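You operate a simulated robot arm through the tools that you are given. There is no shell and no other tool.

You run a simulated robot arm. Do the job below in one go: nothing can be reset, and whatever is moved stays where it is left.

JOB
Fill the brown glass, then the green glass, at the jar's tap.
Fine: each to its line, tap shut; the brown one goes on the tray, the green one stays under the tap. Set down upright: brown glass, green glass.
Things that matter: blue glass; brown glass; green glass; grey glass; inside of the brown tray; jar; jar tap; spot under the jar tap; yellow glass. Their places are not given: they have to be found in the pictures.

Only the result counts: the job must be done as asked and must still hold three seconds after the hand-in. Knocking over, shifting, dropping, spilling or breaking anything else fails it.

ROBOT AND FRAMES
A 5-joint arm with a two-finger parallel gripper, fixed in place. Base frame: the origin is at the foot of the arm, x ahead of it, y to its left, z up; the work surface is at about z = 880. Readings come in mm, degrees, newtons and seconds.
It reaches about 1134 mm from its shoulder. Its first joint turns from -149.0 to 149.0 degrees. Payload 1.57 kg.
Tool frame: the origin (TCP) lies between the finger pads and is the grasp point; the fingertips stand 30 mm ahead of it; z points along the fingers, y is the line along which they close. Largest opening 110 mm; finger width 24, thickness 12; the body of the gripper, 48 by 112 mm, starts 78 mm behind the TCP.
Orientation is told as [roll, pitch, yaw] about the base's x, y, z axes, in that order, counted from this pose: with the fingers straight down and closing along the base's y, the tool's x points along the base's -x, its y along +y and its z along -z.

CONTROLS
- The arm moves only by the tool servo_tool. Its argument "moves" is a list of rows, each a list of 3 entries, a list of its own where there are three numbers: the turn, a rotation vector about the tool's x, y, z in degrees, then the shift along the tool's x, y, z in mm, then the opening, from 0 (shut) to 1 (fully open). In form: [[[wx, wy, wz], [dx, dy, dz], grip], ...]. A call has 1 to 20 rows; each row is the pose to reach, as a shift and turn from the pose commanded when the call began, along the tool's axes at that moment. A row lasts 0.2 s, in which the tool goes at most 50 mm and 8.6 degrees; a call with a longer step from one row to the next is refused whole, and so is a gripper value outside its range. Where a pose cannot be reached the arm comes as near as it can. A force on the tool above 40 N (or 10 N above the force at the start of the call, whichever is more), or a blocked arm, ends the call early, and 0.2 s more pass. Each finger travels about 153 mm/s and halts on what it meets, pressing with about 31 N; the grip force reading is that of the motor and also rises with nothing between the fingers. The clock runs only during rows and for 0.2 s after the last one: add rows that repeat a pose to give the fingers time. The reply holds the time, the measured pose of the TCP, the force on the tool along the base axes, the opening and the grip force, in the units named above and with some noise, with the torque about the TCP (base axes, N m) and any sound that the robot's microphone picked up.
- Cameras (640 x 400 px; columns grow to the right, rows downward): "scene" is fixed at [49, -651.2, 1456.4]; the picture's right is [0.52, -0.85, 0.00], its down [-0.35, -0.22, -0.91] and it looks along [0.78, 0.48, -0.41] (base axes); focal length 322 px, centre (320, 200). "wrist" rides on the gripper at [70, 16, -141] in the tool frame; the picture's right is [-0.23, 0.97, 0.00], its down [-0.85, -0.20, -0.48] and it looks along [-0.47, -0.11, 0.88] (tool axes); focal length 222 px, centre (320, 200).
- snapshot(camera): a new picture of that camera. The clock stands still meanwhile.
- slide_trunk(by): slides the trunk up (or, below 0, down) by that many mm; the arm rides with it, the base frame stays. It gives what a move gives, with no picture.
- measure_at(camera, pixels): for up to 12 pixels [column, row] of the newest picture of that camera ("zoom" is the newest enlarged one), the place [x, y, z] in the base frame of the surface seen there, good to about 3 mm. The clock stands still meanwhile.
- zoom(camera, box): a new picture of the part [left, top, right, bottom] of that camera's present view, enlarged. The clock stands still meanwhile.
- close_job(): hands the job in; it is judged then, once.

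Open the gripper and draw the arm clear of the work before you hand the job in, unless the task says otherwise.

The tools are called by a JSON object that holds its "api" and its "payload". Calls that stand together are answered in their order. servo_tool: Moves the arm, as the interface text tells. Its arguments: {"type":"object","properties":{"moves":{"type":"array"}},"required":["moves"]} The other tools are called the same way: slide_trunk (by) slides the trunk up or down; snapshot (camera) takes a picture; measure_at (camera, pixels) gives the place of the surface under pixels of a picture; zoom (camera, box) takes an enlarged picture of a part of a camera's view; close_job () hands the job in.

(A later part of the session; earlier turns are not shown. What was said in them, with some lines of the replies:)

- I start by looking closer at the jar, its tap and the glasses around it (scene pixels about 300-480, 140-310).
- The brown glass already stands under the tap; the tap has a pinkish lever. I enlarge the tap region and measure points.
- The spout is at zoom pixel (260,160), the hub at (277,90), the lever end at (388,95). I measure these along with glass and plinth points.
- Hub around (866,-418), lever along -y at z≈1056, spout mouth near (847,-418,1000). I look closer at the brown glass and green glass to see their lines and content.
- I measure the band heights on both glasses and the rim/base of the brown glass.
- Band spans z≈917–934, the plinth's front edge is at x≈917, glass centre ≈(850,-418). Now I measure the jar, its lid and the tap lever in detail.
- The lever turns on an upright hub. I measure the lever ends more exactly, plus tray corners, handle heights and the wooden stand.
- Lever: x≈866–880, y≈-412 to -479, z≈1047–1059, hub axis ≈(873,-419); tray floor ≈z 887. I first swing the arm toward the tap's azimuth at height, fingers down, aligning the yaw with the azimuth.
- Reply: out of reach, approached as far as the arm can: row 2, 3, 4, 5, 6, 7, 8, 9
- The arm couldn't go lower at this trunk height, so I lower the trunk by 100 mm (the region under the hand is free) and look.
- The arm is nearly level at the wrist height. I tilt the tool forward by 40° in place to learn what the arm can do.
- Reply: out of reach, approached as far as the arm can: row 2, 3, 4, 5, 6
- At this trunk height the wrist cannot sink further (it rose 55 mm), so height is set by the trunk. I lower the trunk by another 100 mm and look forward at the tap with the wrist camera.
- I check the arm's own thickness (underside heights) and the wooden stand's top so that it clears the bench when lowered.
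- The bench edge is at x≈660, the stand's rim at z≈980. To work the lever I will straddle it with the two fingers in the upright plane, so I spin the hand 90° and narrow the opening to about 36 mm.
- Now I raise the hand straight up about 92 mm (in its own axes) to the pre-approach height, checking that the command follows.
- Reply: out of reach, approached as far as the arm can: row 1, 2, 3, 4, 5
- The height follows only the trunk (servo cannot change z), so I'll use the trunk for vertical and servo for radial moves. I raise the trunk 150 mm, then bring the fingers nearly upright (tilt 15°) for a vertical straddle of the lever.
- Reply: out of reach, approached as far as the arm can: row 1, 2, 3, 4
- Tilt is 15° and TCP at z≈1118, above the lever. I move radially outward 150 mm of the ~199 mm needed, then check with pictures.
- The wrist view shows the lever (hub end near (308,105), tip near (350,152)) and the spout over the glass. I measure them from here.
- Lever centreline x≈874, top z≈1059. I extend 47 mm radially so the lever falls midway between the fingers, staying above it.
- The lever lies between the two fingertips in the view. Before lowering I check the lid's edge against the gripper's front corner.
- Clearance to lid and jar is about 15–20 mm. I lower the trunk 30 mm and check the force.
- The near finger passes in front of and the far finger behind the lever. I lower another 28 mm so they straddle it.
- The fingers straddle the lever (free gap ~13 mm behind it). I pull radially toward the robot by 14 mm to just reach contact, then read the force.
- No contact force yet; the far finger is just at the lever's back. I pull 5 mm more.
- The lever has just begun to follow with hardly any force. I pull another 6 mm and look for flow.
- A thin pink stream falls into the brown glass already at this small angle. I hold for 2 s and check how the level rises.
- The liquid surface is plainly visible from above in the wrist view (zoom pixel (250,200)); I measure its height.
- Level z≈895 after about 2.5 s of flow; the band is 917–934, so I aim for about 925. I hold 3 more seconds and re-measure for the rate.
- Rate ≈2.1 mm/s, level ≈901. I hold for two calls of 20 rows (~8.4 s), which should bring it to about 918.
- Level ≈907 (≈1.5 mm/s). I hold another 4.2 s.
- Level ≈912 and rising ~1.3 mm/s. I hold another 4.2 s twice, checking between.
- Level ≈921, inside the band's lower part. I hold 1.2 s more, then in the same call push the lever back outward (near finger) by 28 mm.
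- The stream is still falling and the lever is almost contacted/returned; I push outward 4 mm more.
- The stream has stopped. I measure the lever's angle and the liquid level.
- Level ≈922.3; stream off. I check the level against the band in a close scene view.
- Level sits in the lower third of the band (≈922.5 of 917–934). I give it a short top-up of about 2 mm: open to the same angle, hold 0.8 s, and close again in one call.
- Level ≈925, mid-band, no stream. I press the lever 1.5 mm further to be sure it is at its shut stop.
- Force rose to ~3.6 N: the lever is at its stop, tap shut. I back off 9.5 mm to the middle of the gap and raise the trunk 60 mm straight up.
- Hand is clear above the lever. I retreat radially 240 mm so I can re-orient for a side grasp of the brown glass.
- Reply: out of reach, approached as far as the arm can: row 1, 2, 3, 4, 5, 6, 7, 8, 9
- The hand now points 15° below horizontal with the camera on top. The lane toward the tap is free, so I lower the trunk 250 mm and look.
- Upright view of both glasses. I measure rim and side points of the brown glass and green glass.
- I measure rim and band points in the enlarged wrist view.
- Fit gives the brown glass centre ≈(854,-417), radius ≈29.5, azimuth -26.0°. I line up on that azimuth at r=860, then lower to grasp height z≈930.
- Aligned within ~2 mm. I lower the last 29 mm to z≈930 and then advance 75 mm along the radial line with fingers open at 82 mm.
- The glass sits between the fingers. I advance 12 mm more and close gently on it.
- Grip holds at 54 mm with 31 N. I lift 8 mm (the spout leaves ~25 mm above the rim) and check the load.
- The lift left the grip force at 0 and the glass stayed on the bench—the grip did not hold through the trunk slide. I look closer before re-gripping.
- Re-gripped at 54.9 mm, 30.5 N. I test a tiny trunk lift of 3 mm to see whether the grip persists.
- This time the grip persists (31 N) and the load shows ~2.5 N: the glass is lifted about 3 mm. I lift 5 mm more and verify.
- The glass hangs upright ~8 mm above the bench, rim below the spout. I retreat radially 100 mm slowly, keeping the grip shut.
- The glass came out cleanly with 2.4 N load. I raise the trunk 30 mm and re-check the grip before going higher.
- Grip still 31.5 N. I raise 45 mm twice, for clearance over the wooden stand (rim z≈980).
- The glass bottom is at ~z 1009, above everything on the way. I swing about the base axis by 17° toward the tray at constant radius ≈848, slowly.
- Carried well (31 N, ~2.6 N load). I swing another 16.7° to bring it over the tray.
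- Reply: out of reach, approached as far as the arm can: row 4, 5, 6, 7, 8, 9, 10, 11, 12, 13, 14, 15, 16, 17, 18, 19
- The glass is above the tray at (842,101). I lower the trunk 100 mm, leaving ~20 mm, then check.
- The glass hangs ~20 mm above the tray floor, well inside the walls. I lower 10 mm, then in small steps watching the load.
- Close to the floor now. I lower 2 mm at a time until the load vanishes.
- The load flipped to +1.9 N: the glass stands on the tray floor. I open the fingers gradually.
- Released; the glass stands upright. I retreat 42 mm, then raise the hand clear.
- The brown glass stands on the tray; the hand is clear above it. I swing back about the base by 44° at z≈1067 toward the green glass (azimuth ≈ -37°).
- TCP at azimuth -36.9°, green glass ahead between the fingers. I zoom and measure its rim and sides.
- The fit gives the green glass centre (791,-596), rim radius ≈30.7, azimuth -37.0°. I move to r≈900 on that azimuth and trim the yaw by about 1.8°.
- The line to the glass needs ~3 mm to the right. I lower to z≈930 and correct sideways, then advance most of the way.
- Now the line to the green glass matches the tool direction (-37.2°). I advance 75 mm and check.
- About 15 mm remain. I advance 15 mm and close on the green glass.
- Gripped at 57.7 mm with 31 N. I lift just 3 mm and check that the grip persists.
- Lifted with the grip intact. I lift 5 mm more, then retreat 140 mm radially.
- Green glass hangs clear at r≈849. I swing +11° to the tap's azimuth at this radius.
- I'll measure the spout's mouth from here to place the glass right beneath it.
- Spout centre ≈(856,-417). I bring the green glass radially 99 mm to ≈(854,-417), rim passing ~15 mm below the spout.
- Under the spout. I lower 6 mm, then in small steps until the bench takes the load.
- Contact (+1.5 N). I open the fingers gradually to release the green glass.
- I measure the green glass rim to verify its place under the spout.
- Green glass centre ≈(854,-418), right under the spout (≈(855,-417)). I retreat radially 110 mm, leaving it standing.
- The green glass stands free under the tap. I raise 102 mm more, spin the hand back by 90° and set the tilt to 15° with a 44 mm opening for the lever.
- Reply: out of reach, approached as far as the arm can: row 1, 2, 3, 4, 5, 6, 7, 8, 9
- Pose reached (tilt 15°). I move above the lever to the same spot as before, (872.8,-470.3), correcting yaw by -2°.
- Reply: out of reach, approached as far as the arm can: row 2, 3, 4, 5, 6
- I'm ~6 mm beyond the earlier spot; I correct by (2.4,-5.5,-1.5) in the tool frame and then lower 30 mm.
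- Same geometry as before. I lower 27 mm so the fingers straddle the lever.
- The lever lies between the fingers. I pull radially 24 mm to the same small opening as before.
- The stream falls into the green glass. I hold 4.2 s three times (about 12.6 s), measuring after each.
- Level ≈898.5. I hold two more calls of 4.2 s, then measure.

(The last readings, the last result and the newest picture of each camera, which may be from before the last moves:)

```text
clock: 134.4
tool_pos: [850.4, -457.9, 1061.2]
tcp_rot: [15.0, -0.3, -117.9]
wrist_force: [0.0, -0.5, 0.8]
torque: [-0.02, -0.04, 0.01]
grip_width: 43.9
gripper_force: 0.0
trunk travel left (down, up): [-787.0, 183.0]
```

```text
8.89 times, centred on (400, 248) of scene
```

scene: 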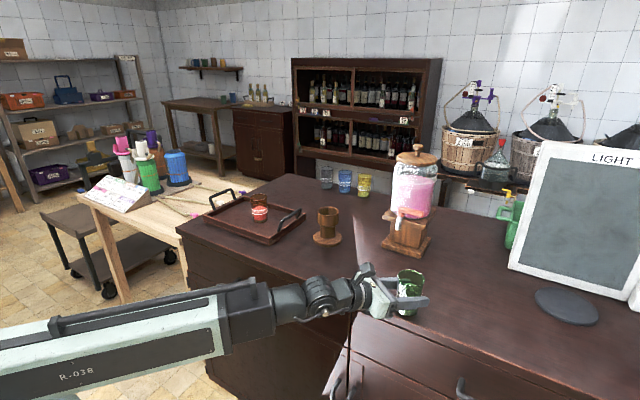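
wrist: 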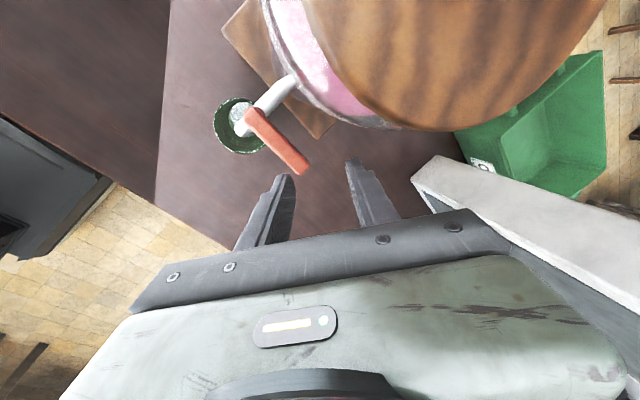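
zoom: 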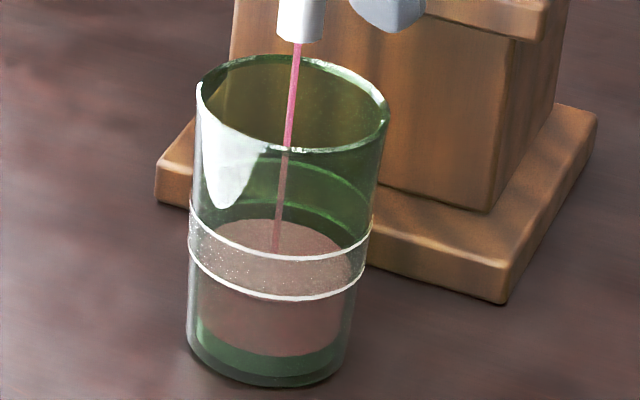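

Level ≈913, rate ≈1.7 mm/s. I hold 4.2 s more and measure.

{"api": "servo_tool", "payload": {"moves": [[[0, 0, 0], [0, 0, 0], 0.4], [[0, 0, 0], [0, 0, 0], 0.4], [[0, 0, 0], [0, 0, 0], 0.4], [[0, 0, 0], [0, 0, 0], 0.4], [[0, 0, 0], [0, 0, 0], 0.4], [[0, 0, 0], [0, 0, 0], 0.4], [[0, 0, 0], [0, 0, 0], 0.4], [[0, 0, 0], [0, 0, 0], 0.4], [[0, 0, 0], [0, 0, 0], 0.4], [[0, 0, 0], [0, 0, 0], 0.4], [[0, 0, 0], [0, 0, 0], 0.4], [[0, 0, 0], [0, 0, 0], 0.4], [[0, 0, 0], [0, 0, 0], 0.4], [[0, 0, 0], [0, 0, 0], 0.4], [[0, 0, 0], [0, 0, 0], 0.4], [[0, 0, 0], [0, 0, 0], 0.4], [[0, 0, 0], [0, 0, 0], 0.4], [[0, 0, 0], [0, 0, 0], 0.4], [[0, 0, 0], [0, 0, 0], 0.4], [[0, 0, 0], [0, 0, 0], 0.4]]}}

{"api": "zoom", "payload": {"camera": "wrist", "box": [230, 60, 330, 160]}}

{"api": "measure_at", "payload": {"camera": "zoom", "pixels": [[250, 190], [240, 240], [280, 180], [260, 220], [220, 220], [240, 170], [260, 280], [230, 200], [300, 200], [250, 260], [270, 200], [215, 250]]}}

{"api": "zoom", "payload": {"camera": "scene", "box": [382, 225, 418, 270]}}

```text
clock: 138.6
tool_pos: [851.1, -458.4, 1060.7]
tcp_rot: [15.0, -0.5, -117.9]
wrist_force: [0.6, 0.4, -0.4]
torque: [0.02, -0.02, -0.01]
grip_width: 43.8
gripper_force: 0.1
trunk travel left (down, up): [-787.0, 183.0]
```

```text
4.00 times, centred on (280, 110) of wrist
```

zoom: 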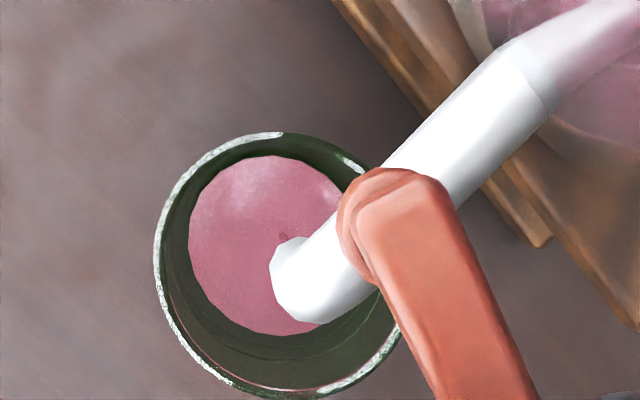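

```text
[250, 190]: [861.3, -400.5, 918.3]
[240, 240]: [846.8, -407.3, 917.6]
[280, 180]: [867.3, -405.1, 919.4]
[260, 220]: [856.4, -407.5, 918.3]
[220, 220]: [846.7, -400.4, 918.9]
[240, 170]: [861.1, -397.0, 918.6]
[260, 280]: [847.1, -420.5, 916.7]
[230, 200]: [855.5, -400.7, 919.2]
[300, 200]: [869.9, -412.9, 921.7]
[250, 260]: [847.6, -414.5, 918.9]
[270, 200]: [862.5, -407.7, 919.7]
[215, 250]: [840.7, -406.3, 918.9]
```

```text
8.89 times, centred on (400, 248) of scene
```

zoom: 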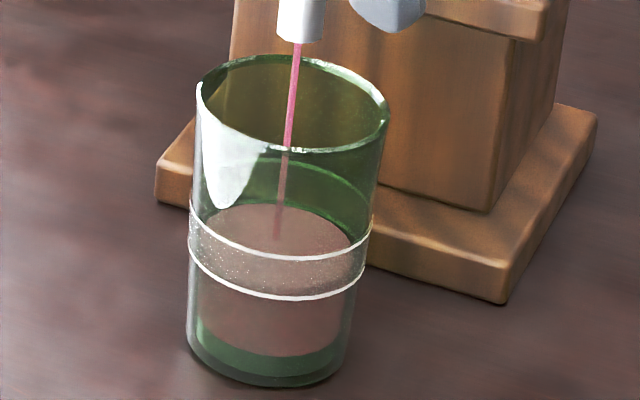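

Level ≈919, rate ≈1.36 mm/s. I hold 3.8 s more (→≈924), then close the lever in the next call.

{"api": "servo_tool", "payload": {"moves": [[[0, 0, 0], [0, 0, 0], 0.4], [[0, 0, 0], [0, 0, 0], 0.4], [[0, 0, 0], [0, 0, 0], 0.4], [[0, 0, 0], [0, 0, 0], 0.4], [[0, 0, 0], [0, 0, 0], 0.4], [[0, 0, 0], [0, 0, 0], 0.4], [[0, 0, 0], [0, 0, 0], 0.4], [[0, 0, 0], [0, 0, 0], 0.4], [[0, 0, 0], [0, 0, 0], 0.4], [[0, 0, 0], [0, 0, 0], 0.4], [[0, 0, 0], [0, 0, 0], 0.4], [[0, 0, 0], [0, 0, 0], 0.4], [[0, 0, 0], [0, 0, 0], 0.4], [[0, 0, 0], [0, 0, 0], 0.4], [[0, 0, 0], [0, 0, 0], 0.4], [[0, 0, 0], [0, 0, 0], 0.4]]}}

{"api": "zoom", "payload": {"camera": "wrist", "box": [230, 60, 330, 160]}}

{"api": "measure_at", "payload": {"camera": "zoom", "pixels": [[250, 190], [240, 240], [280, 180], [260, 220], [220, 220], [240, 170], [260, 280], [230, 200], [300, 200], [250, 260], [270, 200], [215, 250]]}}

```text
clock: 142.0
tool_pos: [849.7, -459.9, 1062.4]
tcp_rot: [14.9, -0.3, -117.9]
wrist_force: [0.9, 0.3, -0.9]
torque: [0.0, -0.04, 0.0]
grip_width: 44.0
gripper_force: 0.0
trunk travel left (down, up): [-787.0, 183.0]
```

```text
4.00 times, centred on (280, 110) of wrist
```

zoom: 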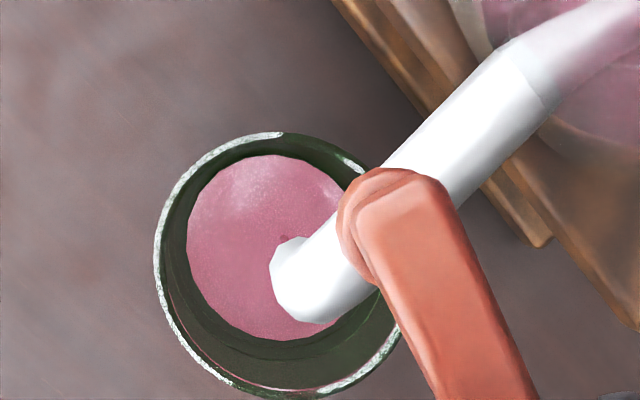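

```text
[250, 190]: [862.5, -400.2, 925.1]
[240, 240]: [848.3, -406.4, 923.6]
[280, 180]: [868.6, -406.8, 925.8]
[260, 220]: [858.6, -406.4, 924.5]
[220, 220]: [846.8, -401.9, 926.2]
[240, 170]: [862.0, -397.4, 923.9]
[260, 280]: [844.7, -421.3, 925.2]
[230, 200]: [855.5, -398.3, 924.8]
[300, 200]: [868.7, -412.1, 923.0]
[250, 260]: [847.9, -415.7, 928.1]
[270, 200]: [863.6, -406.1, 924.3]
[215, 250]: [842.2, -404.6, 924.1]
```

Level ≈924.5, mid-band. I close the lever now with the near finger.

{"api": "servo_tool", "payload": {"moves": [[[0, 0, 0], [0, 13, 3.5], 0.4], [[0, 0, 0], [0, 24, 6.4], 0.4], [[0, 0, 0], [0, 29, 7.8], 0.4], [[0, 0, 0], [0, 31.4, 8.4], 0.4]]}}

{"api": "zoom", "payload": {"camera": "scene", "box": [380, 195, 450, 275]}}

{"api": "zoom", "payload": {"camera": "wrist", "box": [160, 50, 420, 230]}}

```text
clock: 143.0
tool_pos: [878.9, -473.4, 1062.3]
tcp_rot: [15.0, -0.3, -118.0]
wrist_force: [-0.8, 0.1, 0.2]
torque: [0.02, -0.01, 0.0]
grip_width: 44.2
gripper_force: 0.1
trunk travel left (down, up): [-787.0, 183.0]
```

```text
5.00 times, centred on (415, 235) of scene
```

zoom: 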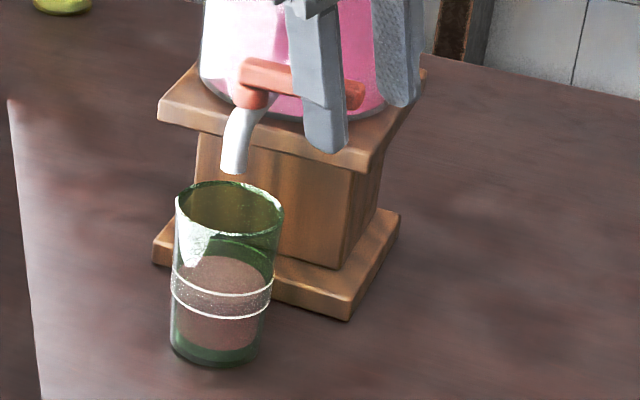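

```text
2.22 times, centred on (290, 140) of wrist
```

zoom: 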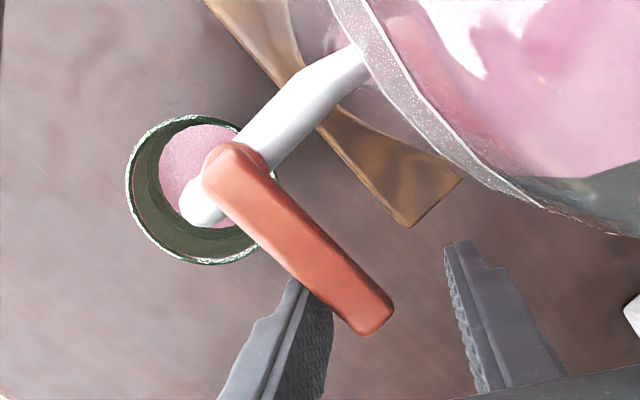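

The stream has stopped. I press the lever 2.5 mm further to seat it at its stop, watching the force.

{"api": "servo_tool", "payload": {"moves": [[[0, 0, 0], [0, 1.2, 0.3], 0.4], [[0, 0, 0], [0, 2.4, 0.6], 0.4], [[0, 0, 0], [0, 2.4, 0.6], 0.4]]}}

{"api": "zoom", "payload": {"camera": "wrist", "box": [160, 50, 420, 230]}}

{"api": "measure_at", "payload": {"camera": "zoom", "pixels": [[185, 155], [200, 140], [175, 170], [205, 135], [190, 170], [180, 150], [170, 160]]}}

{"api": "zoom", "payload": {"camera": "scene", "box": [382, 225, 418, 270]}}

```text
clock: 143.8
tool_pos: [881.8, -474.0, 1061.7]
tcp_rot: [15.0, -0.4, -117.8]
wrist_force: [-4.7, 0.4, 0.5]
torque: [0.04, 0.1, 0.09]
grip_width: 47.7
gripper_force: 2.1
trunk travel left (down, up): [-787.0, 183.0]
```

```text
2.22 times, centred on (290, 140) of wrist
```

zoom: 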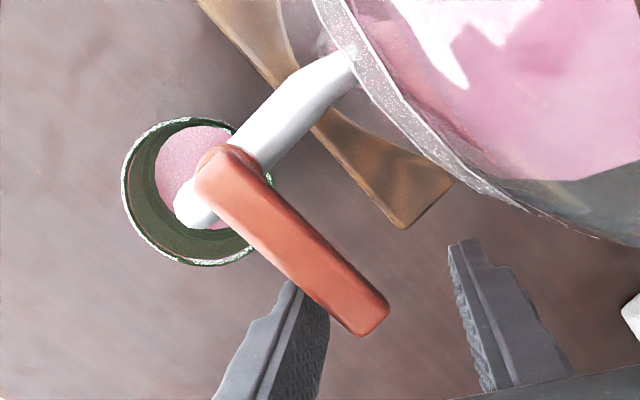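

```text
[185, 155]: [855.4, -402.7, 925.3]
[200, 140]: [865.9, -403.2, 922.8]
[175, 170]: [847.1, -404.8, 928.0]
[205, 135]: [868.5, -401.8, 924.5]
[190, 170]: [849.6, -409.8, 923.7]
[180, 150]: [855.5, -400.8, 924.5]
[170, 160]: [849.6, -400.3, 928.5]
```

```text
8.89 times, centred on (400, 248) of scene
```

zoom: 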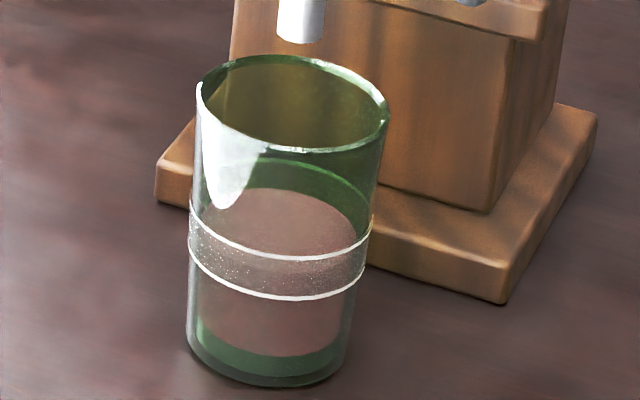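

Lever at its stop (4.7 N), level ≈925 in mid-band. I back off 10 mm and raise the hand 60 mm clear of the lever.

{"api": "servo_tool", "payload": {"moves": [[[0, 0, 0], [0, -4.8, -1.3], 0.4], [[0, 0, 0], [0, -10, -2.7], 0.4], [[0, 0, 0], [0, -10, -2.7], 0.4]]}}

{"api": "slide_trunk", "payload": {"by": 65}}

{"api": "zoom", "payload": {"camera": "scene", "box": [360, 140, 480, 280]}}

```text
clock: 144.6
tool_pos: [872.7, -469.1, 1061.7]
tcp_rot: [14.9, -0.3, -117.9]
wrist_force: [-0.3, -0.5, 0.5]
torque: [-0.01, -0.01, 0.0]
grip_width: 43.7
gripper_force: 0.1
trunk travel left (down, up): [-787.0, 183.0]
```

```text
clock: 145.6
tool_pos: [872.9, -468.9, 1127.4]
tcp_rot: [15.0, -0.4, -117.8]
wrist_force: [-0.3, -0.5, -0.1]
torque: [-0.02, 0.0, 0.01]
grip_width: 44.0
gripper_force: 0.1
trunk travel left (down, up): [-852.0, 118.0]
```

```text
2.86 times, centred on (420, 210) of scene
```

zoom: 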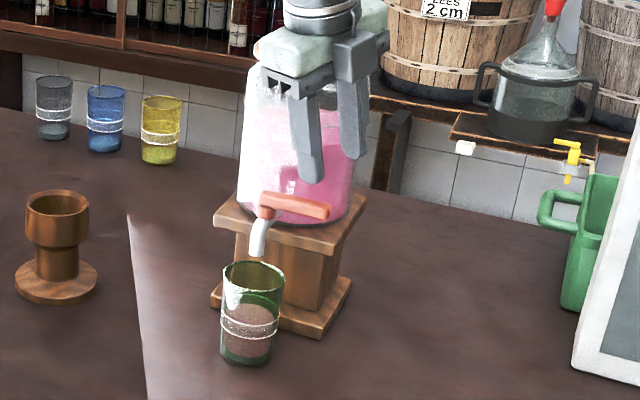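

Hand is above the lever. I retreat radially 230 mm and open the gripper, then check the whole scene.

{"api": "servo_tool", "payload": {"moves": [[[0, 0, 0], [0, -33, -8.9], 0.4], [[0, 0, 0], [0, -66, -17.7], 0.4], [[0, 0, 0], [0, -99, -26.6], 0.5], [[0, 0, 0], [0, -132, -35.4], 0.6], [[0, 0, 0], [0, -165, -44.3], 0.8], [[0, 0, 0], [0, -198, -53.1], 1], [[0, 0, 0], [0, -222, -59.5], 1], [[0, 0, 0], [0, -222, -59.5], 1], [[0, 0, 0], [0, -222, -59.5], 1]]}}

{"api": "snapshot", "payload": {"camera": "scene"}}

{"api": "zoom", "payload": {"camera": "scene", "box": [382, 195, 432, 270]}}

{"api": "zoom", "payload": {"camera": "scene", "box": [200, 170, 320, 250]}}

```text
clock: 147.6
tool_pos: [670.4, -362.1, 1125.9]
tcp_rot: [15.0, -0.3, -117.9]
wrist_force: [0.2, 0.0, -0.4]
torque: [-0.02, 0.04, -0.03]
grip_width: 109.8
gripper_force: 0.0
trunk travel left (down, up): [-852.0, 118.0]
```

```text
taken
```

scene: 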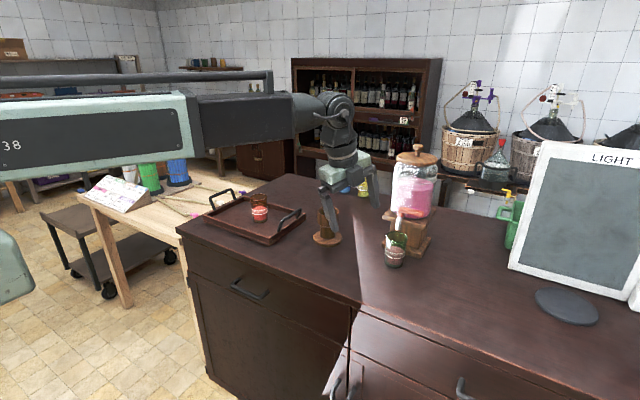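

```text
5.33 times, centred on (407, 232) of scene
```

zoom: 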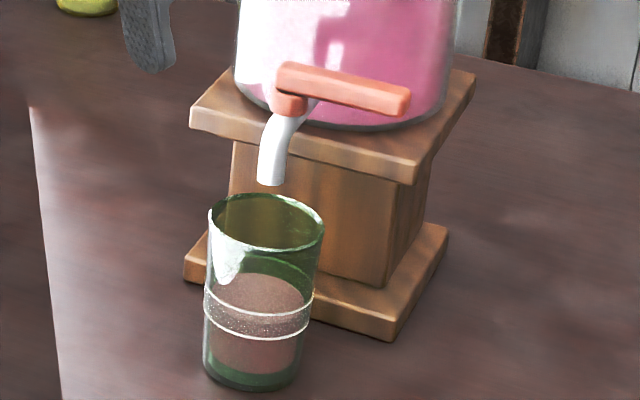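

```text
5.00 times, centred on (260, 210) of scene
```

zoom: 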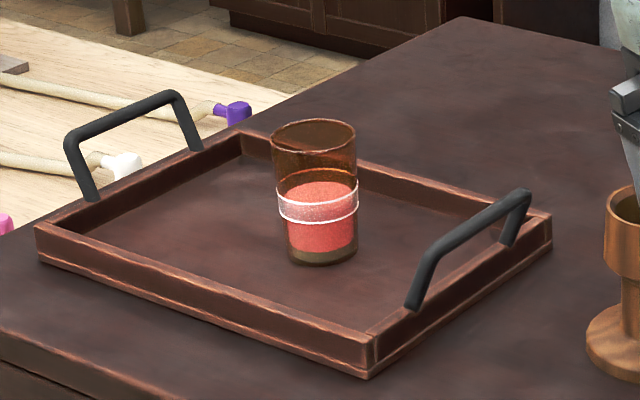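

Both glasses stand filled to their bands and the arm is clear. I compare the lever with its initial picture and check once more for dripping.

{"api": "zoom", "payload": {"camera": "scene", "box": [392, 200, 424, 222]}}

{"api": "servo_tool", "payload": {"moves": [[[0, 0, 0], [0, 0, 0], 1], [[0, 0, 0], [0, 0, 0], 1], [[0, 0, 0], [0, 0, 0], 1], [[0, 0, 0], [0, 0, 0], 1], [[0, 0, 0], [0, 0, 0], 1], [[0, 0, 0], [0, 0, 0], 1], [[0, 0, 0], [0, 0, 0], 1], [[0, 0, 0], [0, 0, 0], 1], [[0, 0, 0], [0, 0, 0], 1], [[0, 0, 0], [0, 0, 0], 1]]}}

{"api": "zoom", "payload": {"camera": "scene", "box": [382, 195, 432, 270]}}

```text
16.00 times, centred on (408, 211) of scene
```

zoom: 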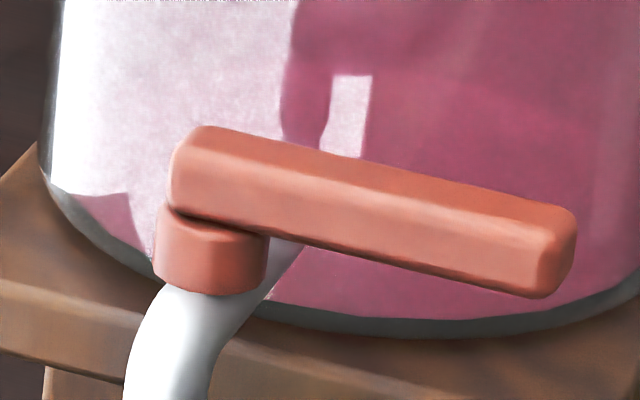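

```text
clock: 149.8
tool_pos: [672.1, -361.4, 1126.1]
tcp_rot: [15.1, -0.3, -117.9]
wrist_force: [0.5, -0.2, 0.2]
torque: [-0.01, 0.02, -0.01]
grip_width: 109.7
gripper_force: 0.1
trunk travel left (down, up): [-852.0, 118.0]
```

```text
5.33 times, centred on (407, 232) of scene
```

zoom: 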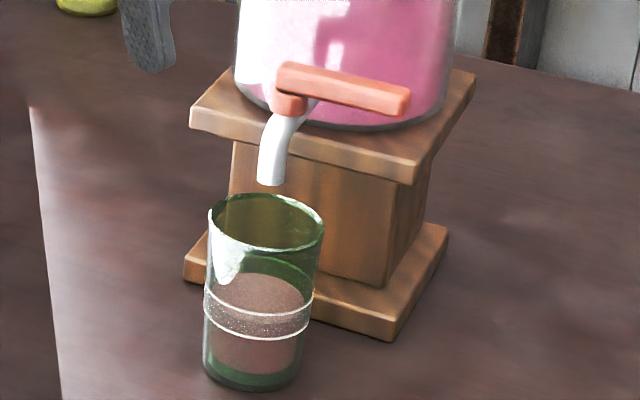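

The lever is exactly where it was at the start and nothing drips. Both glasses are upright at mid-band, the gripper is open and the arm is clear, so I hand the job in.

{"api": "close_job", "payload": {}}

```text
The job is handed in.
```

Both glasses are filled to their line bands and the job is handed in. The result of the check has not come back.

- **Brown glass:** filled to about z 925, where its band runs from 917 to 934. It stands upright inside the tray.
- **Green glass:** filled to about z 925, mid-band. It stands upright under the tap, within about 2–3 mm of the spout's centre.
- **Tap:** the lever looks exactly as it did at the start. No drip was visible two seconds after my last check.
- **Other items:** I saw nothing knocked, shifted or spilled. The gripper is open and the arm is drawn clear.

On the first lift the grip let go of the brown glass, which stayed standing on the bench. I gripped it again and carried it from there without trouble. The liquid levels are camera measurements, good to about 3 mm.
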